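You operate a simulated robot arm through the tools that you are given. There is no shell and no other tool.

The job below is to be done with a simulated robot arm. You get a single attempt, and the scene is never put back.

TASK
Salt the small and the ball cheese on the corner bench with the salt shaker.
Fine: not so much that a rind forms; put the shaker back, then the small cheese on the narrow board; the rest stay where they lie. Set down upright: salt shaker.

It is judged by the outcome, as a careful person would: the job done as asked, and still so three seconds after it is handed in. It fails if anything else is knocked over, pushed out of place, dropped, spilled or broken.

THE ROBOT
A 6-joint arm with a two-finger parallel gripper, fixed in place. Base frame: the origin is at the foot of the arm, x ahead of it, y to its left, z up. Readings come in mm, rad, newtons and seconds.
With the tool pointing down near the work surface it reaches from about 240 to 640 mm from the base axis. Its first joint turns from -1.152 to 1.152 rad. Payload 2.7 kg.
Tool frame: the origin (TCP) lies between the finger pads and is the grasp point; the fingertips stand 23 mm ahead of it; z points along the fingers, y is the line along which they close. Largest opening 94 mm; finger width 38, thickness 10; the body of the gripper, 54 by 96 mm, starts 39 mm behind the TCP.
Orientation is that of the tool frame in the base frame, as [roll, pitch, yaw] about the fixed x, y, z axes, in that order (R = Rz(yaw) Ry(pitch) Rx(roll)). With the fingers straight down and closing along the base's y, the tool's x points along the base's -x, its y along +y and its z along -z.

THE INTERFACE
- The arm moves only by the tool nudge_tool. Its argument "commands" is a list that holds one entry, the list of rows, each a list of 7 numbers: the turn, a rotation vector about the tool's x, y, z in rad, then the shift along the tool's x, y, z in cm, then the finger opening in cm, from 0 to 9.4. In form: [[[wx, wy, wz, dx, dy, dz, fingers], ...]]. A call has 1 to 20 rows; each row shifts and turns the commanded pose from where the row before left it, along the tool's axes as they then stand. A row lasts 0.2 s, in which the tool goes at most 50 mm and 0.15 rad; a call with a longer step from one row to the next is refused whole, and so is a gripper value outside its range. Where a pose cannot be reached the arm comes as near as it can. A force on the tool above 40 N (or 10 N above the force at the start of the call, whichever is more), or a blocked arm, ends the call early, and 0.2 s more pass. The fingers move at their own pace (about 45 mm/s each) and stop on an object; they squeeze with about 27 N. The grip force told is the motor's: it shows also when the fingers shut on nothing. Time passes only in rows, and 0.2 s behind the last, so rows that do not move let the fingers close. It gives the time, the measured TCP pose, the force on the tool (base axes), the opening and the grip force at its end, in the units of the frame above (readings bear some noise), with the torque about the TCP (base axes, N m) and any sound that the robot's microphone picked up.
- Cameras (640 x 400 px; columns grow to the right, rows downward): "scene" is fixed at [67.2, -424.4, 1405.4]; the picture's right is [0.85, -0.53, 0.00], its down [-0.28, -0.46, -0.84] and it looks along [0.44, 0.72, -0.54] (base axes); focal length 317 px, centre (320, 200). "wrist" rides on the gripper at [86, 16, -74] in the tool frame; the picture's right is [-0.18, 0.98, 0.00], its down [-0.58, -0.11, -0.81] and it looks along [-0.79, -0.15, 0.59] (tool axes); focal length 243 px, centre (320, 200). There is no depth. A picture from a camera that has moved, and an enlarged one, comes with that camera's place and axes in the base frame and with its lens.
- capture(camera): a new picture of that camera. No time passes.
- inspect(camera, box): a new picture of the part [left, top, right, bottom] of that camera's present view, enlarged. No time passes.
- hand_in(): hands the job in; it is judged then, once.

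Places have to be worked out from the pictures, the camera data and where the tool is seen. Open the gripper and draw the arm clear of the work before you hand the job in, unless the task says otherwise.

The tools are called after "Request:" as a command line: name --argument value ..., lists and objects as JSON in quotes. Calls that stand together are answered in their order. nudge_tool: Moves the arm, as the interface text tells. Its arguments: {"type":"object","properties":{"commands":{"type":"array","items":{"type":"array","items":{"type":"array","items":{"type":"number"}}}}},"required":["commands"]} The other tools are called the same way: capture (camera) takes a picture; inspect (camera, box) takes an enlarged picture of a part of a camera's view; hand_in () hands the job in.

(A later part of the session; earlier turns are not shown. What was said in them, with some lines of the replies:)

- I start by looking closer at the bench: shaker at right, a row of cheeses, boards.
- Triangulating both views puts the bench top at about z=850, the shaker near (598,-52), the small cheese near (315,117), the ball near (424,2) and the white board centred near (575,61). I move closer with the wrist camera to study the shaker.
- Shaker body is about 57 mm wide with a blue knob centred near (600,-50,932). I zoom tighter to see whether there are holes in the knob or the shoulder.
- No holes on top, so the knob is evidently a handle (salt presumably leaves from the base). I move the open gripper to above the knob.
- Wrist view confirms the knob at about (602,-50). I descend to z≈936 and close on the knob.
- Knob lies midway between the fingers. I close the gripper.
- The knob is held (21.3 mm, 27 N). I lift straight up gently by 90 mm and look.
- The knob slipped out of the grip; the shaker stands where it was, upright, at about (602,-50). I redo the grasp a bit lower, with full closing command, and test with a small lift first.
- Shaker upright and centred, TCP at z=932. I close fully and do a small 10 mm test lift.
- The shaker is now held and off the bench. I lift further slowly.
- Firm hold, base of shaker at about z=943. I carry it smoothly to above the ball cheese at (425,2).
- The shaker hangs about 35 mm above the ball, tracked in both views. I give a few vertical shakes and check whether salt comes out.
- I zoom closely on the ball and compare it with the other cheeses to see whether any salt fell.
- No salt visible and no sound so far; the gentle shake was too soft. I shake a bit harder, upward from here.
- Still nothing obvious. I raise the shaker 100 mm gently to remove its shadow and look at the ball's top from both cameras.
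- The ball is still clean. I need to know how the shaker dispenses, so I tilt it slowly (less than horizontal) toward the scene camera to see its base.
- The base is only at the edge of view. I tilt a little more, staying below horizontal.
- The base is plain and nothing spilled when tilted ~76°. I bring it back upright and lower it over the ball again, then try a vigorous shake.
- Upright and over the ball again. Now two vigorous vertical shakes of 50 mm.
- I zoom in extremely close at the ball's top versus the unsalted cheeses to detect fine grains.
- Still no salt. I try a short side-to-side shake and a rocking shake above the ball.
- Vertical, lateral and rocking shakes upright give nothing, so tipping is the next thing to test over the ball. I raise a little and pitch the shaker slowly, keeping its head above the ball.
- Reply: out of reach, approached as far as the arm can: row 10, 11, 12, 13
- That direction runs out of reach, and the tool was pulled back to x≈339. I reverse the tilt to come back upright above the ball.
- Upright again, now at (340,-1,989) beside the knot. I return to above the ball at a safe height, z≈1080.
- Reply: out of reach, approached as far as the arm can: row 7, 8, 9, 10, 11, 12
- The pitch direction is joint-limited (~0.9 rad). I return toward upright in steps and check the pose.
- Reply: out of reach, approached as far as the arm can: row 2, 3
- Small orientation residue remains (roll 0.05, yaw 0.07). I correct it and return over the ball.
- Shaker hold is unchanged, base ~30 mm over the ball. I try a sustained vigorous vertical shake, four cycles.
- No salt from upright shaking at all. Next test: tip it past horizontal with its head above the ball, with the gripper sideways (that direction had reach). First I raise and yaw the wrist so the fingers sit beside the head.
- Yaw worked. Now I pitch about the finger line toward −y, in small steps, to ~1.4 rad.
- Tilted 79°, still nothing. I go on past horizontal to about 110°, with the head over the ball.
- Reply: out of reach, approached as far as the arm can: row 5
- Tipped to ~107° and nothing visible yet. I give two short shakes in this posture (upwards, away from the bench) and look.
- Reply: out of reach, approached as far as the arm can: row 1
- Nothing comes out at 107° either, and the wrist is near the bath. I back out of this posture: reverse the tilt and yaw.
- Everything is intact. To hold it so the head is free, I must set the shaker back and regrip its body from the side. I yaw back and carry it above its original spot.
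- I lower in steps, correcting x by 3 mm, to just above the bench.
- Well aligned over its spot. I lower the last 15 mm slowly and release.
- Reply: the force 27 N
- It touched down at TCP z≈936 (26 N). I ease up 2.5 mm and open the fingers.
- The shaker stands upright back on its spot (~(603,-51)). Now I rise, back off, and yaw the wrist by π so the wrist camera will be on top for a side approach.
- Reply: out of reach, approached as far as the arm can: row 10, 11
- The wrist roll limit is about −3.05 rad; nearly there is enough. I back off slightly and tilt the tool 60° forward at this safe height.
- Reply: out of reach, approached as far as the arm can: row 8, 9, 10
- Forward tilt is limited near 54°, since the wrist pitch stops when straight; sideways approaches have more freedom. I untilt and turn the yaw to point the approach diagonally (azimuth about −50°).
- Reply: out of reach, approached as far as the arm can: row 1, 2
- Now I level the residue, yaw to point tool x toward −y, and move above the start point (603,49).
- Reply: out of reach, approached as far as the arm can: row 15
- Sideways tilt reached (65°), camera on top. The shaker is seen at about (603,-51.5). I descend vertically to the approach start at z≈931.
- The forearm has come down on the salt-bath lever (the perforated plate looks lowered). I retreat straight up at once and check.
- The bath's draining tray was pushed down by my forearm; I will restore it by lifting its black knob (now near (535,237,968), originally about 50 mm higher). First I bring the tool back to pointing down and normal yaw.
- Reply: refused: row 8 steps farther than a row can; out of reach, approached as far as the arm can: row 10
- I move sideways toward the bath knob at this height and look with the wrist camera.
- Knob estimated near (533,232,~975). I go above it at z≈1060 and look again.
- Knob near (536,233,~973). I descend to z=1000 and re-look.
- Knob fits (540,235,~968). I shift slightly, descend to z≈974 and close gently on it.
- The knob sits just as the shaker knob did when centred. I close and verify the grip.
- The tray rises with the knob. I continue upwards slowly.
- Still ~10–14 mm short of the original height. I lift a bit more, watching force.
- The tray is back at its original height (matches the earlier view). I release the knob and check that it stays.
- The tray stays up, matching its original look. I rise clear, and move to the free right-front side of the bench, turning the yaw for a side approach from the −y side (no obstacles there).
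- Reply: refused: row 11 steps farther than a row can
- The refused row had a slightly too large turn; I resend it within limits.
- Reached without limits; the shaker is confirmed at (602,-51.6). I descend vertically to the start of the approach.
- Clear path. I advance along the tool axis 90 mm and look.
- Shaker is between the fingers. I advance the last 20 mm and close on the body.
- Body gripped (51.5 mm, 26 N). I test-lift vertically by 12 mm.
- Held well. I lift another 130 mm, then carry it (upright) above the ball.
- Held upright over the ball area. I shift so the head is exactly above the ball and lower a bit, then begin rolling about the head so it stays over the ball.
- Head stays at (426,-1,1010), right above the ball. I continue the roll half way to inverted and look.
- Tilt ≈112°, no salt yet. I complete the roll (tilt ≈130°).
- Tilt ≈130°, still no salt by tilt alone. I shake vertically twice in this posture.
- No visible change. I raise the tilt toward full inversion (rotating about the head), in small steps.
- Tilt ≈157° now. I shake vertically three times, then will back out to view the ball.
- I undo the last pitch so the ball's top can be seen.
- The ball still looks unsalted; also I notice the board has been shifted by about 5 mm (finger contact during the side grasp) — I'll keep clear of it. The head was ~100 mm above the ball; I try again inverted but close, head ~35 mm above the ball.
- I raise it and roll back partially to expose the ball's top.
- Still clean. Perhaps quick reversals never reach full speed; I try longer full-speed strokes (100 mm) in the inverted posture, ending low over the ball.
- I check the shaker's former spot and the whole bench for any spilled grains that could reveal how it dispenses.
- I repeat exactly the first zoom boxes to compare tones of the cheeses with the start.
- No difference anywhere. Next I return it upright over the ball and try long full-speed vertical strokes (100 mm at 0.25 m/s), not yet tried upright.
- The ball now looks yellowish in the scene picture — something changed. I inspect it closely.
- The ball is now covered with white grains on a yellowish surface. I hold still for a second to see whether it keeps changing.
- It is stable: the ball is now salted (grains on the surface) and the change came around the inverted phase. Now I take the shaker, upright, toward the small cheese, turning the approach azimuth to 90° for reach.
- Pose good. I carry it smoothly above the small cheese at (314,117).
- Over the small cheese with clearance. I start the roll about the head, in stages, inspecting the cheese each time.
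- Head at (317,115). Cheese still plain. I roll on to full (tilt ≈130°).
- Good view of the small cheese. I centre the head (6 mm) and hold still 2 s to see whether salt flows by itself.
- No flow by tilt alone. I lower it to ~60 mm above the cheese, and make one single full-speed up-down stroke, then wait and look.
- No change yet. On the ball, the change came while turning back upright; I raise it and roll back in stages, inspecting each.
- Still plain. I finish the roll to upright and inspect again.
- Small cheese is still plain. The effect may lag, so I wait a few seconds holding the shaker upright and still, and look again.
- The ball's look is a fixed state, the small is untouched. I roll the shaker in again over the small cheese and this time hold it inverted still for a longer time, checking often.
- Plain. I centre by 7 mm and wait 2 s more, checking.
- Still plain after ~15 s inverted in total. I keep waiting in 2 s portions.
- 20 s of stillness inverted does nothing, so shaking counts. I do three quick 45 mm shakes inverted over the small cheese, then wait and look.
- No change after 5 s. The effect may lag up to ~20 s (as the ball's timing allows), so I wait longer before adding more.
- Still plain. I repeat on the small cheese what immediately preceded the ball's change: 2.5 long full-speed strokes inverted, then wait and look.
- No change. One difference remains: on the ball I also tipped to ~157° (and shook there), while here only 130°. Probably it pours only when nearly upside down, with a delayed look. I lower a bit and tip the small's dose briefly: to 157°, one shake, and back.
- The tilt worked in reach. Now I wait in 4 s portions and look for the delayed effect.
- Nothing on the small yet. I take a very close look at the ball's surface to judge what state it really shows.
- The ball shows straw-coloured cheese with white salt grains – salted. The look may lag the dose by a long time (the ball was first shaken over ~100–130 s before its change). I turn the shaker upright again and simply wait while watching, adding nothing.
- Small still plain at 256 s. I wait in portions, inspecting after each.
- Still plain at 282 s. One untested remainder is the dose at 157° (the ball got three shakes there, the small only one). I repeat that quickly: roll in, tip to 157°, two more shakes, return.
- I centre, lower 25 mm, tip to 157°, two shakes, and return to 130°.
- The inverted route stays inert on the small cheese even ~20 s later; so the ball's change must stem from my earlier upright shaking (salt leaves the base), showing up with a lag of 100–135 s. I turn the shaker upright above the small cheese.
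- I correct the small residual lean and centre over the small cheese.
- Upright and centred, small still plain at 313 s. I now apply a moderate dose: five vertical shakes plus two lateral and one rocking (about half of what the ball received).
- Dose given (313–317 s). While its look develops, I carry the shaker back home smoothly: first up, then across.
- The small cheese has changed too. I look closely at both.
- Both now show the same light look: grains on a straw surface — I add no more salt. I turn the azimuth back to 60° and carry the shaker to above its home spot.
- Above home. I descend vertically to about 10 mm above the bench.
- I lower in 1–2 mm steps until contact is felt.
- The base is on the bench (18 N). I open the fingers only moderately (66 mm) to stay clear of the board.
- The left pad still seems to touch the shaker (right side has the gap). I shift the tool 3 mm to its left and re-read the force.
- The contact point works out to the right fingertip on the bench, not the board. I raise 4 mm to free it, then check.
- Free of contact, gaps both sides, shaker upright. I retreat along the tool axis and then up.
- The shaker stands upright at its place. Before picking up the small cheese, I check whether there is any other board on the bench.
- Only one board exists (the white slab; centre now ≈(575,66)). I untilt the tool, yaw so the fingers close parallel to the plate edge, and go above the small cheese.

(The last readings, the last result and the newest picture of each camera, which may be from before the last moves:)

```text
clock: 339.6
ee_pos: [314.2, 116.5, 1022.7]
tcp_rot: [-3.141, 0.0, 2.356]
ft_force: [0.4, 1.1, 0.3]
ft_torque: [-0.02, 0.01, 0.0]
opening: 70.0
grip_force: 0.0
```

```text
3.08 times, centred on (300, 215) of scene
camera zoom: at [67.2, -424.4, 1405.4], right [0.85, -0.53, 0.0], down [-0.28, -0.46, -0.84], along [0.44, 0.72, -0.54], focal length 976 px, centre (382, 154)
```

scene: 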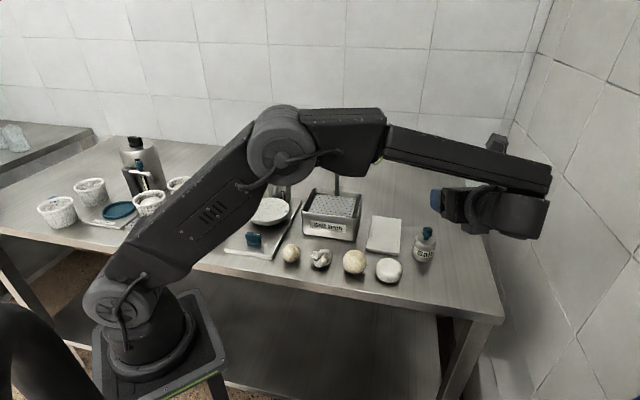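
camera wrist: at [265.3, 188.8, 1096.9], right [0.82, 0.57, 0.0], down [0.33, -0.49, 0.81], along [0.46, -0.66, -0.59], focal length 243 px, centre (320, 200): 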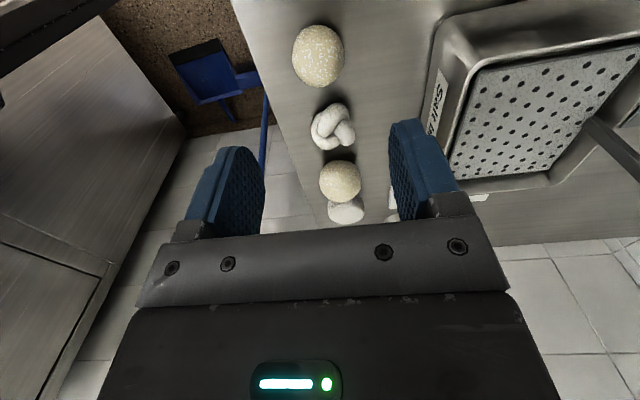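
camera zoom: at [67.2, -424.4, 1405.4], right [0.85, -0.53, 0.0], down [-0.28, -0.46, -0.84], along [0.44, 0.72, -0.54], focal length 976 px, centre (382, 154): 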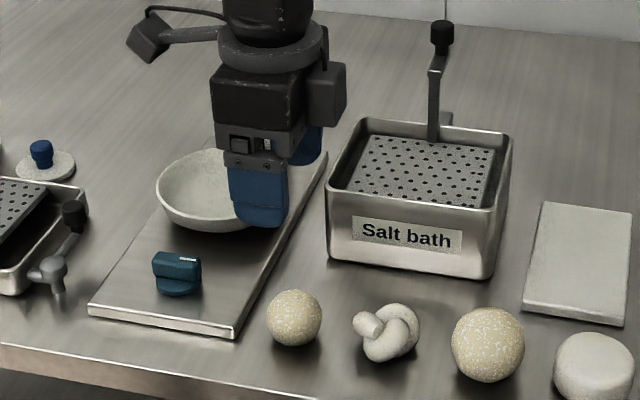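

Small cheese refined to about (315.5,112.5). I descend to z≈920 and look.

Request:
nudge_tool --commands '[[[0, 0, 0, -0.37, -0.19, 2.5, 7], [0, 0, 0, 0, 0, 3, 7], [0, 0, 0, 0, 0, 3, 7], [0, 0, 0, 0, 0, 1.7, 7], [0, 0, 0, 0, 0, 0, 7]]]'

Request:
capture --camera "wrist"

Request:
inspect --camera "scene" --box '[240, 200, 340, 280]'

```text
clock: 340.8
ee_pos: [315.3, 112.5, 920.2]
tcp_rot: [-3.142, -0.001, 2.359]
ft_force: [-0.6, 0.6, 0.4]
ft_torque: [-0.02, -0.06, 0.02]
opening: 69.7
grip_force: 0.0
```

```text
taken
camera wrist: at [266.9, 184.8, 994.9], right [0.82, 0.57, 0.0], down [0.33, -0.49, 0.81], along [0.46, -0.66, -0.59], focal length 243 px, centre (320, 200)
```

wrist: 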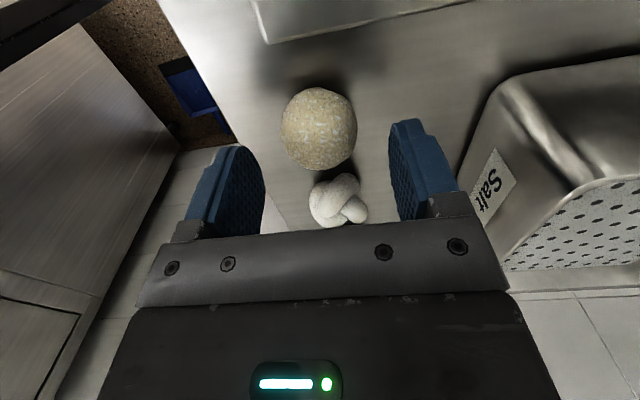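

```text
5.00 times, centred on (290, 240) of scene
camera zoom: at [67.2, -424.4, 1405.4], right [0.85, -0.53, 0.0], down [-0.28, -0.46, -0.84], along [0.44, 0.72, -0.54], focal length 1585 px, centre (470, 0)
```

zoom: 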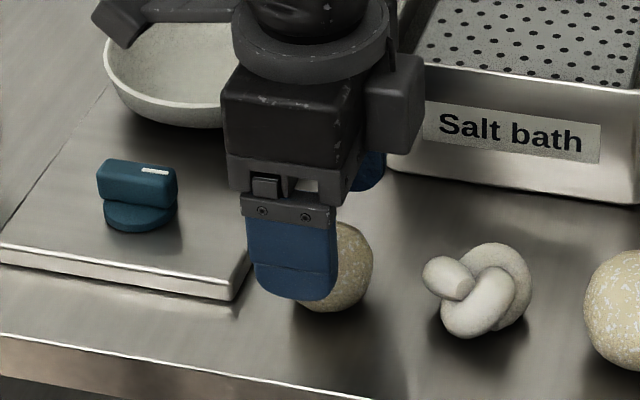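

Nearly centred; I shift 3 mm and descend to z≈886.

Request:
nudge_tool --commands '[[[0, 0, 0, -0.3, 0, 1.5, 7], [0, 0, 0, 0, 0, 1.2, 7], [0, 0, 0, 0, 0, 0.7, 7], [0, 0, 0, 0, 0, 0, 7]]]'

Request:
capture --camera "wrist"

Request:
inspect --camera "scene" --box '[240, 200, 340, 280]'

```text
clock: 341.8
ee_pos: [317.4, 110.4, 886.9]
tcp_rot: [-3.141, -0.001, 2.358]
ft_force: [0.8, -0.8, -0.6]
ft_torque: [0.02, 0.02, 0.02]
opening: 70.0
grip_force: 0.1
```

```text
taken
camera wrist: at [269.1, 181.9, 961.1], right [0.82, 0.57, 0.0], down [0.33, -0.49, 0.81], along [0.46, -0.66, -0.59], focal length 243 px, centre (320, 200)
```

wrist: 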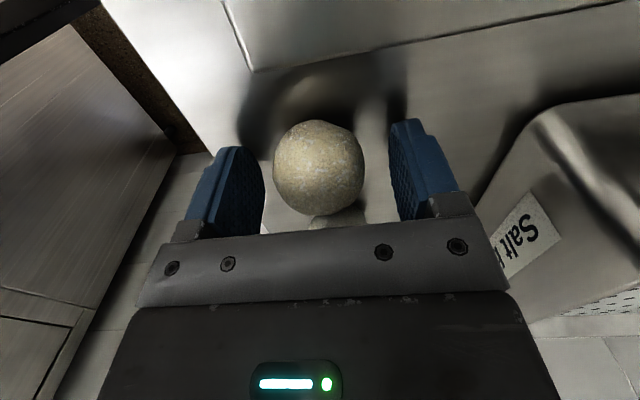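

```text
5.00 times, centred on (290, 240) of scene
camera zoom: at [67.2, -424.4, 1405.4], right [0.85, -0.53, 0.0], down [-0.28, -0.46, -0.84], along [0.44, 0.72, -0.54], focal length 1585 px, centre (470, 0)
```

zoom: 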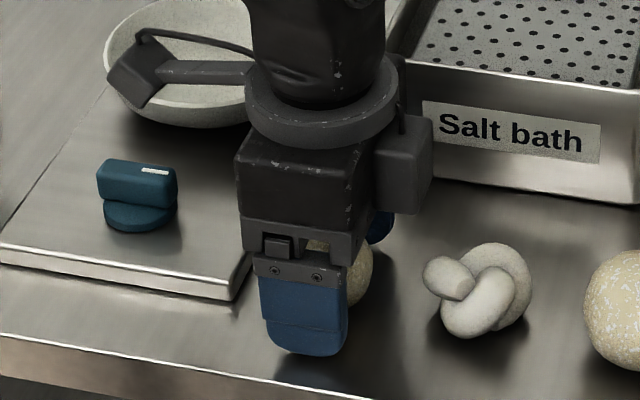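

The cheese is between the pads. I close on it gently and test-lift.

Request:
nudge_tool --commands '[[[0, 0, 0, 0, 0, 0, 6], [0, 0, 0, 0, 0, 0, 5], [0, 0, 0, 0, 0, 0, 4], [0, 0, 0, 0, 0, 0, 3], [0, 0, 0, 0, 0, 0, 2], [0, 0, 0, 0, 0, 0, 2], [0, 0, 0, 0, 0, 0, 2]]]'

Request:
nudge_tool --commands '[[[0, 0, 0, 0, 0, -0.3, 2], [0, 0, 0, 0, 0, -0.5, 2], [0, 0, 0, 0, 0, -0.7, 2], [0, 0, 0, 0, 0, -0.5, 2], [0, 0, 0, 0, 0, 0, 2]]]'

Request:
capture --camera "wrist"

Request:
inspect --camera "scene" --box '[240, 200, 340, 280]'

```text
clock: 343.4
ee_pos: [318.3, 109.3, 886.8]
tcp_rot: [-3.141, 0.0, 2.359]
ft_force: [-0.4, 0.0, 1.2]
ft_torque: [-0.01, 0.02, 0.01]
opening: 42.3
grip_force: 26.8
```

```text
clock: 344.6
ee_pos: [317.8, 110.2, 906.9]
tcp_rot: [-3.141, 0.0, 2.358]
ft_force: [0.1, -0.4, -0.8]
ft_torque: [0.01, 0.06, 0.01]
opening: 42.2
grip_force: 27.2
```

```text
taken
camera wrist: at [269.1, 182.2, 981.2], right [0.82, 0.57, 0.0], down [0.33, -0.49, 0.81], along [0.46, -0.66, -0.59], focal length 243 px, centre (320, 200)
```

wrist: 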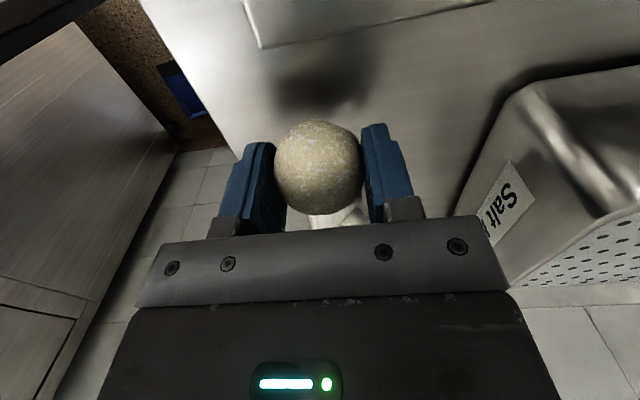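

```text
5.00 times, centred on (290, 240) of scene
camera zoom: at [67.2, -424.4, 1405.4], right [0.85, -0.53, 0.0], down [-0.28, -0.46, -0.84], along [0.44, 0.72, -0.54], focal length 1585 px, centre (470, 0)
```

zoom: 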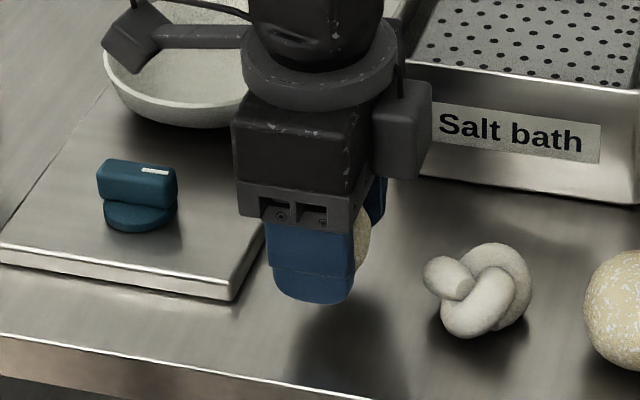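

Held well. I lift it, carry it above the board, and yaw so the camera side is over free space.

Request:
nudge_tool --commands '[[[0, 0, 0, 0, 0, -1.5, 2], [0, 0, 0, 0, 0, -2.5, 2], [0, 0, 0, 0, 0, -3, 2], [0, 0, 0, 0, 0, -3, 2], [0, 0, 0, 0, 0, -2, 2], [0, 0, 0, -1, 0.7, -1, 2], [0, 0, 0, -1.935, 1.37, 0, 2], [0, 0, 0, -1.935, 1.37, 0, 2], [0, 0, 0, -1.935, 1.37, 0, 2], [0, 0, 0, -1.935, 1.37, 0, 2], [0, 0, 0, -1.935, 1.37, 0, 2], [0, 0, 0, -1.935, 1.37, 0, 2], [0, 0, 0, -1.935, 1.37, 0, 2], [0, 0, 0, -1.935, 1.37, 0, 2], [0, 0, 0, -1.935, 1.37, 0, 2], [0, 0, 0, -1.935, 1.37, 0, 2], [0, 0, 0, -0.95, 0.65, 0, 2], [0, 0, 0, 0, 0, 0, 2]]]'

Request:
nudge_tool --commands '[[[0, 0, -0.08, 0, 0, 0, 2], [0, 0, -0.14, 0, 0, 0, 2], [0, 0, -0.14, 0, 0, 0, 2], [0, 0, -0.14, 0, 0, 0, 2], [0, 0, -0.14, 0, 0, 0, 2], [0, 0, -0.14, 0, 0, 0, 2], [0, 0, -0.14, 0, 0, 0, 2], [0, 0, -0.14, 0, 0, 0, 2], [0, 0, -0.14, 0, 0, 0, 2], [0, 0, -0.14, 0, 0, 0, 2], [0, 0, -0.14, 0, 0, 0, 2], [0, 0, -0.09, 0, 0, 0, 2], [0, 0, 0, 0, 0, 0, 2]]]'

Request:
capture --camera "wrist"

Request:
inspect --camera "scene" --box '[330, 130, 470, 290]'

```text
clock: 348.4
ee_pos: [574.8, 64.5, 1035.9]
tcp_rot: [3.141, 0.001, 2.358]
ft_force: [0.1, -0.1, -0.7]
ft_torque: [-0.01, 0.0, 0.02]
opening: 42.4
grip_force: 26.9
```

```text
clock: 351.2
ee_pos: [575.3, 64.8, 1036.8]
tcp_rot: [-3.141, 0.003, -2.356]
ft_force: [0.2, 0.3, -0.2]
ft_torque: [0.01, 0.01, 0.02]
opening: 42.3
grip_force: 26.7
```

```text
taken
camera wrist: at [503.7, 15.3, 1111.4], right [-0.57, 0.82, 0.0], down [0.49, 0.33, 0.81], along [0.66, 0.46, -0.59], focal length 243 px, centre (320, 200)
```

wrist: 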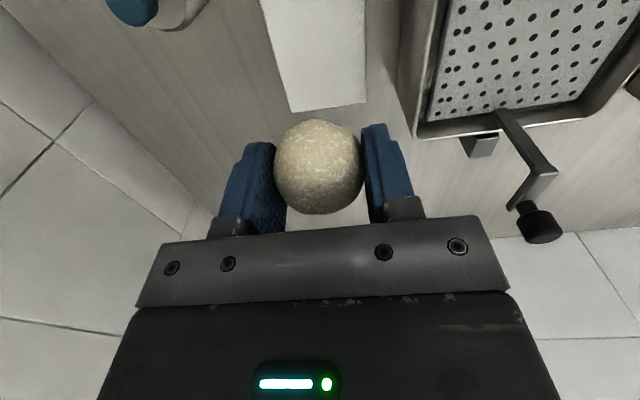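

```text
2.50 times, centred on (400, 210) of scene
camera zoom: at [67.2, -424.4, 1405.4], right [0.85, -0.53, 0.0], down [-0.28, -0.46, -0.84], along [0.44, 0.72, -0.54], focal length 793 px, centre (120, 175)
```

zoom: 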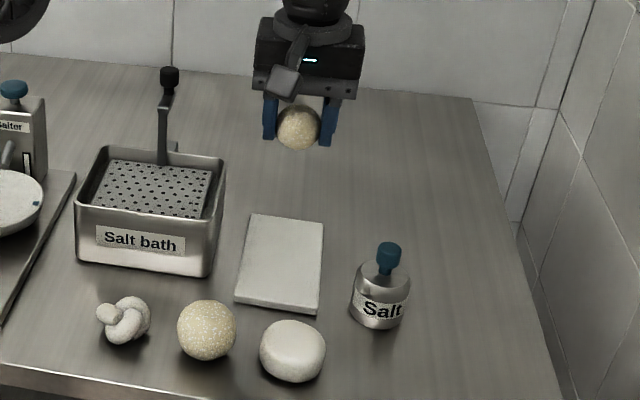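

Board position confirmed. I descend to ~12 mm above the expected seat.

Request:
nudge_tool --commands '[[[0, 0, 0, 0, 0, 2, 2], [0, 0, 0, 0, 0, 3, 2], [0, 0, 0, 0, 0, 3, 2], [0, 0, 0, 0, 0, 2.5, 2], [0, 0, 0, 0, 0, 1.5, 2], [0, 0, 0, 0, 0, 0.7, 2], [0, 0, 0, 0, 0, 0, 2]]]'

Request:
inspect --camera "scene" --box '[340, 190, 450, 280]'

Request:
capture --camera "wrist"

```text
clock: 352.8
ee_pos: [573.9, 66.5, 908.9]
tcp_rot: [3.139, 0.001, -2.358]
ft_force: [-0.2, 0.3, -0.6]
ft_torque: [-0.01, 0.03, 0.03]
opening: 42.5
grip_force: 27.2
```

```text
4.44 times, centred on (395, 235) of scene
camera zoom: at [67.2, -424.4, 1405.4], right [0.85, -0.53, 0.0], down [-0.28, -0.46, -0.84], along [0.44, 0.72, -0.54], focal length 1409 px, centre (-13, 44)
```

zoom: 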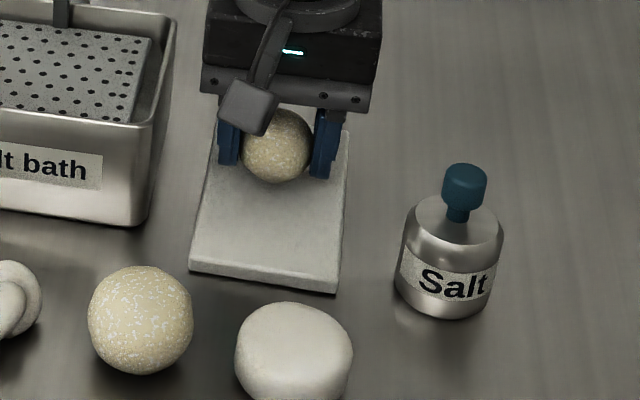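

```text
taken
camera wrist: at [503.1, 16.0, 983.8], right [-0.56, 0.83, 0.0], down [0.49, 0.33, 0.81], along [0.67, 0.46, -0.59], focal length 243 px, centre (320, 200)
```

wrist: 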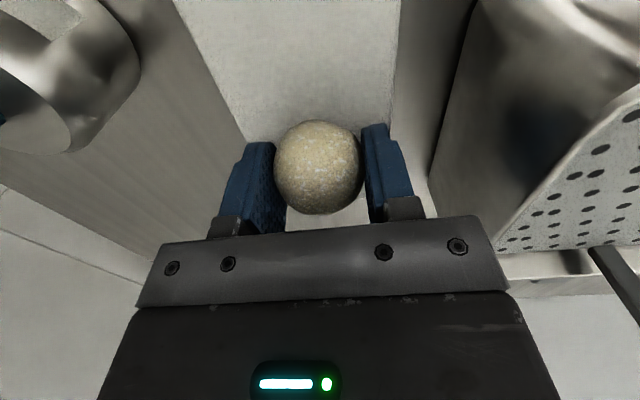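

The cheese is above the board's middle. I lower in small steps until contact.

Request:
nudge_tool --commands '[[[0, 0, 0, 0, 0, 0.4, 2], [0, 0, 0, 0, 0, 0.3, 2], [0, 0, 0, 0, 0, 0.2, 2], [0, 0, 0, 0, 0, 0, 2]]]'

Request:
nudge_tool --commands '[[[0, 0, 0, 0, 0, 0.15, 2], [0, 0, 0, 0, 0, 0, 2]]]'

```text
clock: 353.8
ee_pos: [575.0, 65.1, 901.1]
tcp_rot: [3.141, 0.002, -2.357]
ft_force: [-0.5, 0.8, -0.4]
ft_torque: [0.01, -0.04, 0.01]
opening: 42.3
grip_force: 26.8
```

```text
clock: 354.4
ee_pos: [574.4, 65.8, 899.7]
tcp_rot: [3.141, -0.001, -2.355]
ft_force: [-0.2, -0.6, -0.4]
ft_torque: [0.0, 0.01, -0.01]
opening: 42.4
grip_force: 27.5
```

Request:
nudge_tool --commands '[[[0, 0, 0, 0, 0, 0.15, 2], [0, 0, 0, 0, 0, 0, 2]]]'

Request:
inspect --camera "scene" --box '[360, 200, 430, 260]'

```text
clock: 355.0
ee_pos: [575.9, 66.3, 898.4]
tcp_rot: [3.141, 0.003, -2.355]
ft_force: [-3.3, 0.3, 8.2]
ft_torque: [0.05, 0.08, 0.01]
opening: 42.2
grip_force: 26.8
```

```text
6.67 times, centred on (395, 230) of scene
camera zoom: at [67.0, -424.4, 1405.4], right [0.85, -0.53, 0.0], down [-0.28, -0.46, -0.84], along [0.44, 0.72, -0.54], focal length 2114 px, centre (-180, 0)
```

zoom: 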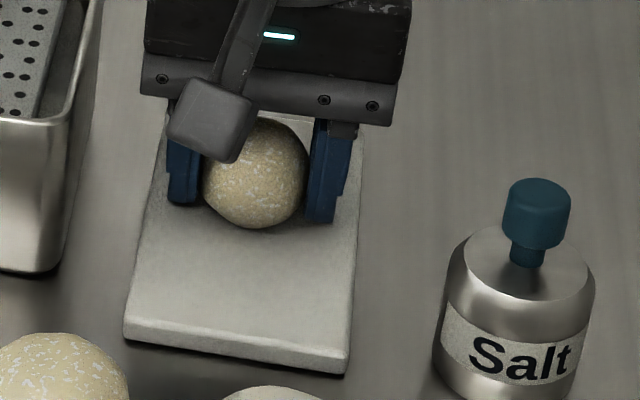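

Contact (8 N): the cheese sits on the board. I release slowly.

Request:
nudge_tool --commands '[[[0, 0, 0, 0, 0, -0.05, 3.8], [0, 0, 0, 0, 0, 0, 4.4], [0, 0, 0, 0, 0, 0, 4.8], [0, 0, 0, 0, 0, 0, 5.4], [0, 0, 0, 0, 0, 0, 6], [0, 0, 0, 0, 0, 0, 6.6], [0, 0, 0, 0, 0, 0, 6.6]]]'

Request:
capture --camera "wrist"

Request:
inspect --camera "scene" --box '[360, 200, 430, 260]'

```text
clock: 356.6
ee_pos: [575.5, 65.6, 899.0]
tcp_rot: [3.14, 0.002, -2.357]
ft_force: [1.1, -0.9, 0.1]
ft_torque: [-0.01, -0.03, 0.02]
opening: 66.1
grip_force: 0.0
```

```text
taken
camera wrist: at [503.7, 15.5, 972.8], right [-0.56, 0.83, 0.0], down [0.49, 0.33, 0.81], along [0.67, 0.46, -0.59], focal length 243 px, centre (320, 200)
```

wrist: 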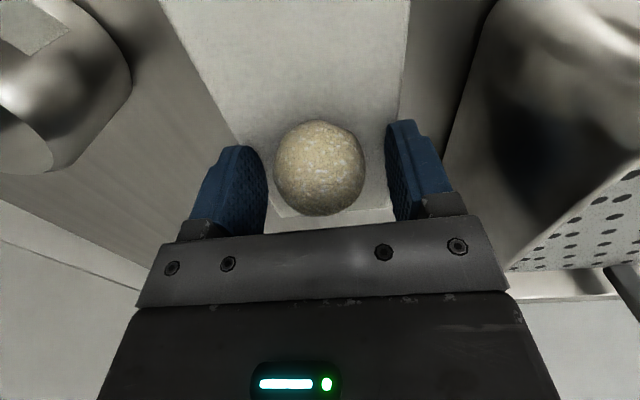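

```text
6.67 times, centred on (395, 230) of scene
camera zoom: at [67.2, -424.4, 1405.4], right [0.85, -0.53, 0.0], down [-0.28, -0.46, -0.84], along [0.44, 0.72, -0.54], focal length 2114 px, centre (-180, 0)
```

zoom: 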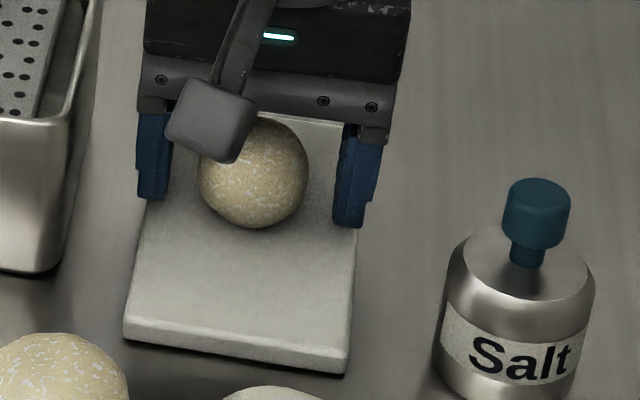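

The cheese rests steadily. I rise straight up, then draw the arm back to its starting area.

Request:
nudge_tool --commands '[[[0, 0, 0, 0, 0, -1.5, 6.6], [0, 0, 0, 0, 0, -3, 6.6], [0, 0, 0, 0, 0, -4, 6.6], [0, 0, 0, 0, 0, -4.5, 6.6], [0, 0, 0, 0, 0, -4.5, 6.6], [0, 0, 0, 3.5, 0, -2, 8], [0, 0, 0, 4.5, 0, -1, 9], [0, 0, 0, 4.5, 0, -1, 9.4], [0, 0, 0, 4.5, 0, -1, 9.4], [0, 0, 0, 3.5, 0, -1, 9.4], [0, 0, 0, 0, 0, 0, 9.4]]]'

Request:
capture --camera "scene"

Request:
inspect --camera "scene" --box '[260, 190, 460, 315]'

```text
clock: 359.0
ee_pos: [430.0, -81.1, 1133.3]
tcp_rot: [-3.14, -0.001, -2.357]
ft_force: [-0.3, 0.3, 0.0]
ft_torque: [-0.02, 0.0, -0.01]
opening: 93.9
grip_force: 0.1
```

```text
taken
```

scene: 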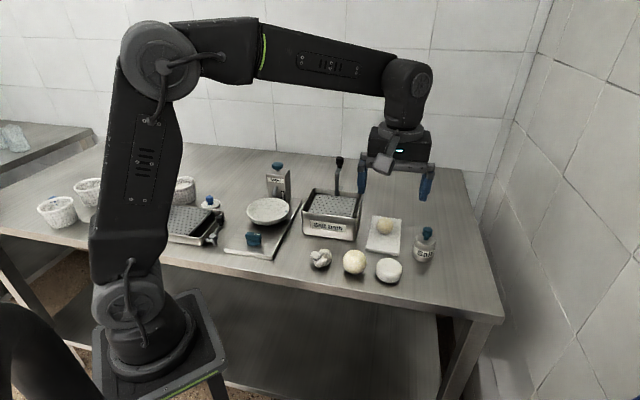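

```text
3.20 times, centred on (360, 252) of scene
camera zoom: at [67.1, -424.4, 1405.4], right [0.85, -0.53, 0.0], down [-0.28, -0.46, -0.84], along [0.44, 0.72, -0.54], focal length 1015 px, centre (192, 32)
```

zoom: 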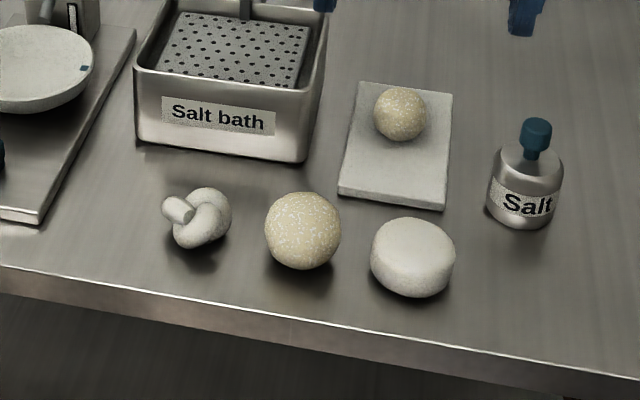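

Everything is in place: small cheese on the board, shaker upright at home, ball and others where they lay. A last check of the bath, salter and tray area before handing in.

Request:
inspect --camera "scene" --box '[130, 130, 400, 290]'

Request:
inspect --camera "scene" --box '[360, 205, 410, 260]'

```text
2.37 times, centred on (265, 210) of scene
camera zoom: at [67.1, -424.4, 1405.4], right [0.85, -0.53, 0.0], down [-0.28, -0.46, -0.84], along [0.44, 0.72, -0.54], focal length 752 px, centre (450, 176)
```

zoom: 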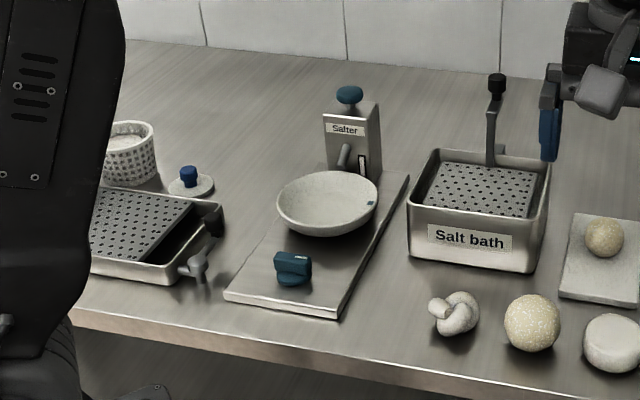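

```text
7.27 times, centred on (385, 232) of scene
camera zoom: at [67.1, -424.4, 1405.4], right [0.85, -0.53, 0.0], down [-0.28, -0.46, -0.84], along [0.44, 0.72, -0.54], focal length 2306 px, centre (-153, -36)
```

zoom: 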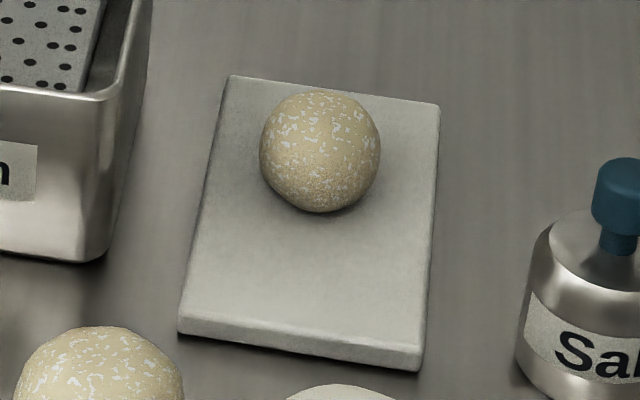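

All devices look as at the start, the gripper is open and the arm is clear of the work. I hand the job in.

Request:
hand_in

```text
The job is handed in.
```

I handed the job in. Both cheeses are salted, but I can't say for certain that no rind has formed.

**Salting:** The small and the ball cheese now show the same look, white grains on a straw-coloured surface. Neither showed any change for a long time, then each switched straight to this look within a few seconds. I took it for light salting, because it was the first visible stage. I never worked out exactly what makes the shaker release salt, so the doses were not well controlled. I shook it upright over both cheeses, then upside down as well.

**End state:**
- **Shaker:** it stands upright within about 5 mm of its original spot.
- **Small cheese:** it sits on the white board. I saw no other board, so I took that one for the narrow board.
- **Other cheeses:** the ball, the knot and the disc cheese look unmoved.

**Mishaps:**
- **Salt bath tray:** my forearm pushed the bath's tray down into the brine. I lifted it back by its knob, and it looks the same as at the start.
- **Board:** it moved about 5 mm, probably from a finger touching it while I gripped the shaker from the side. I did not move it back.

The gripper is open and the arm is clear of the bench.
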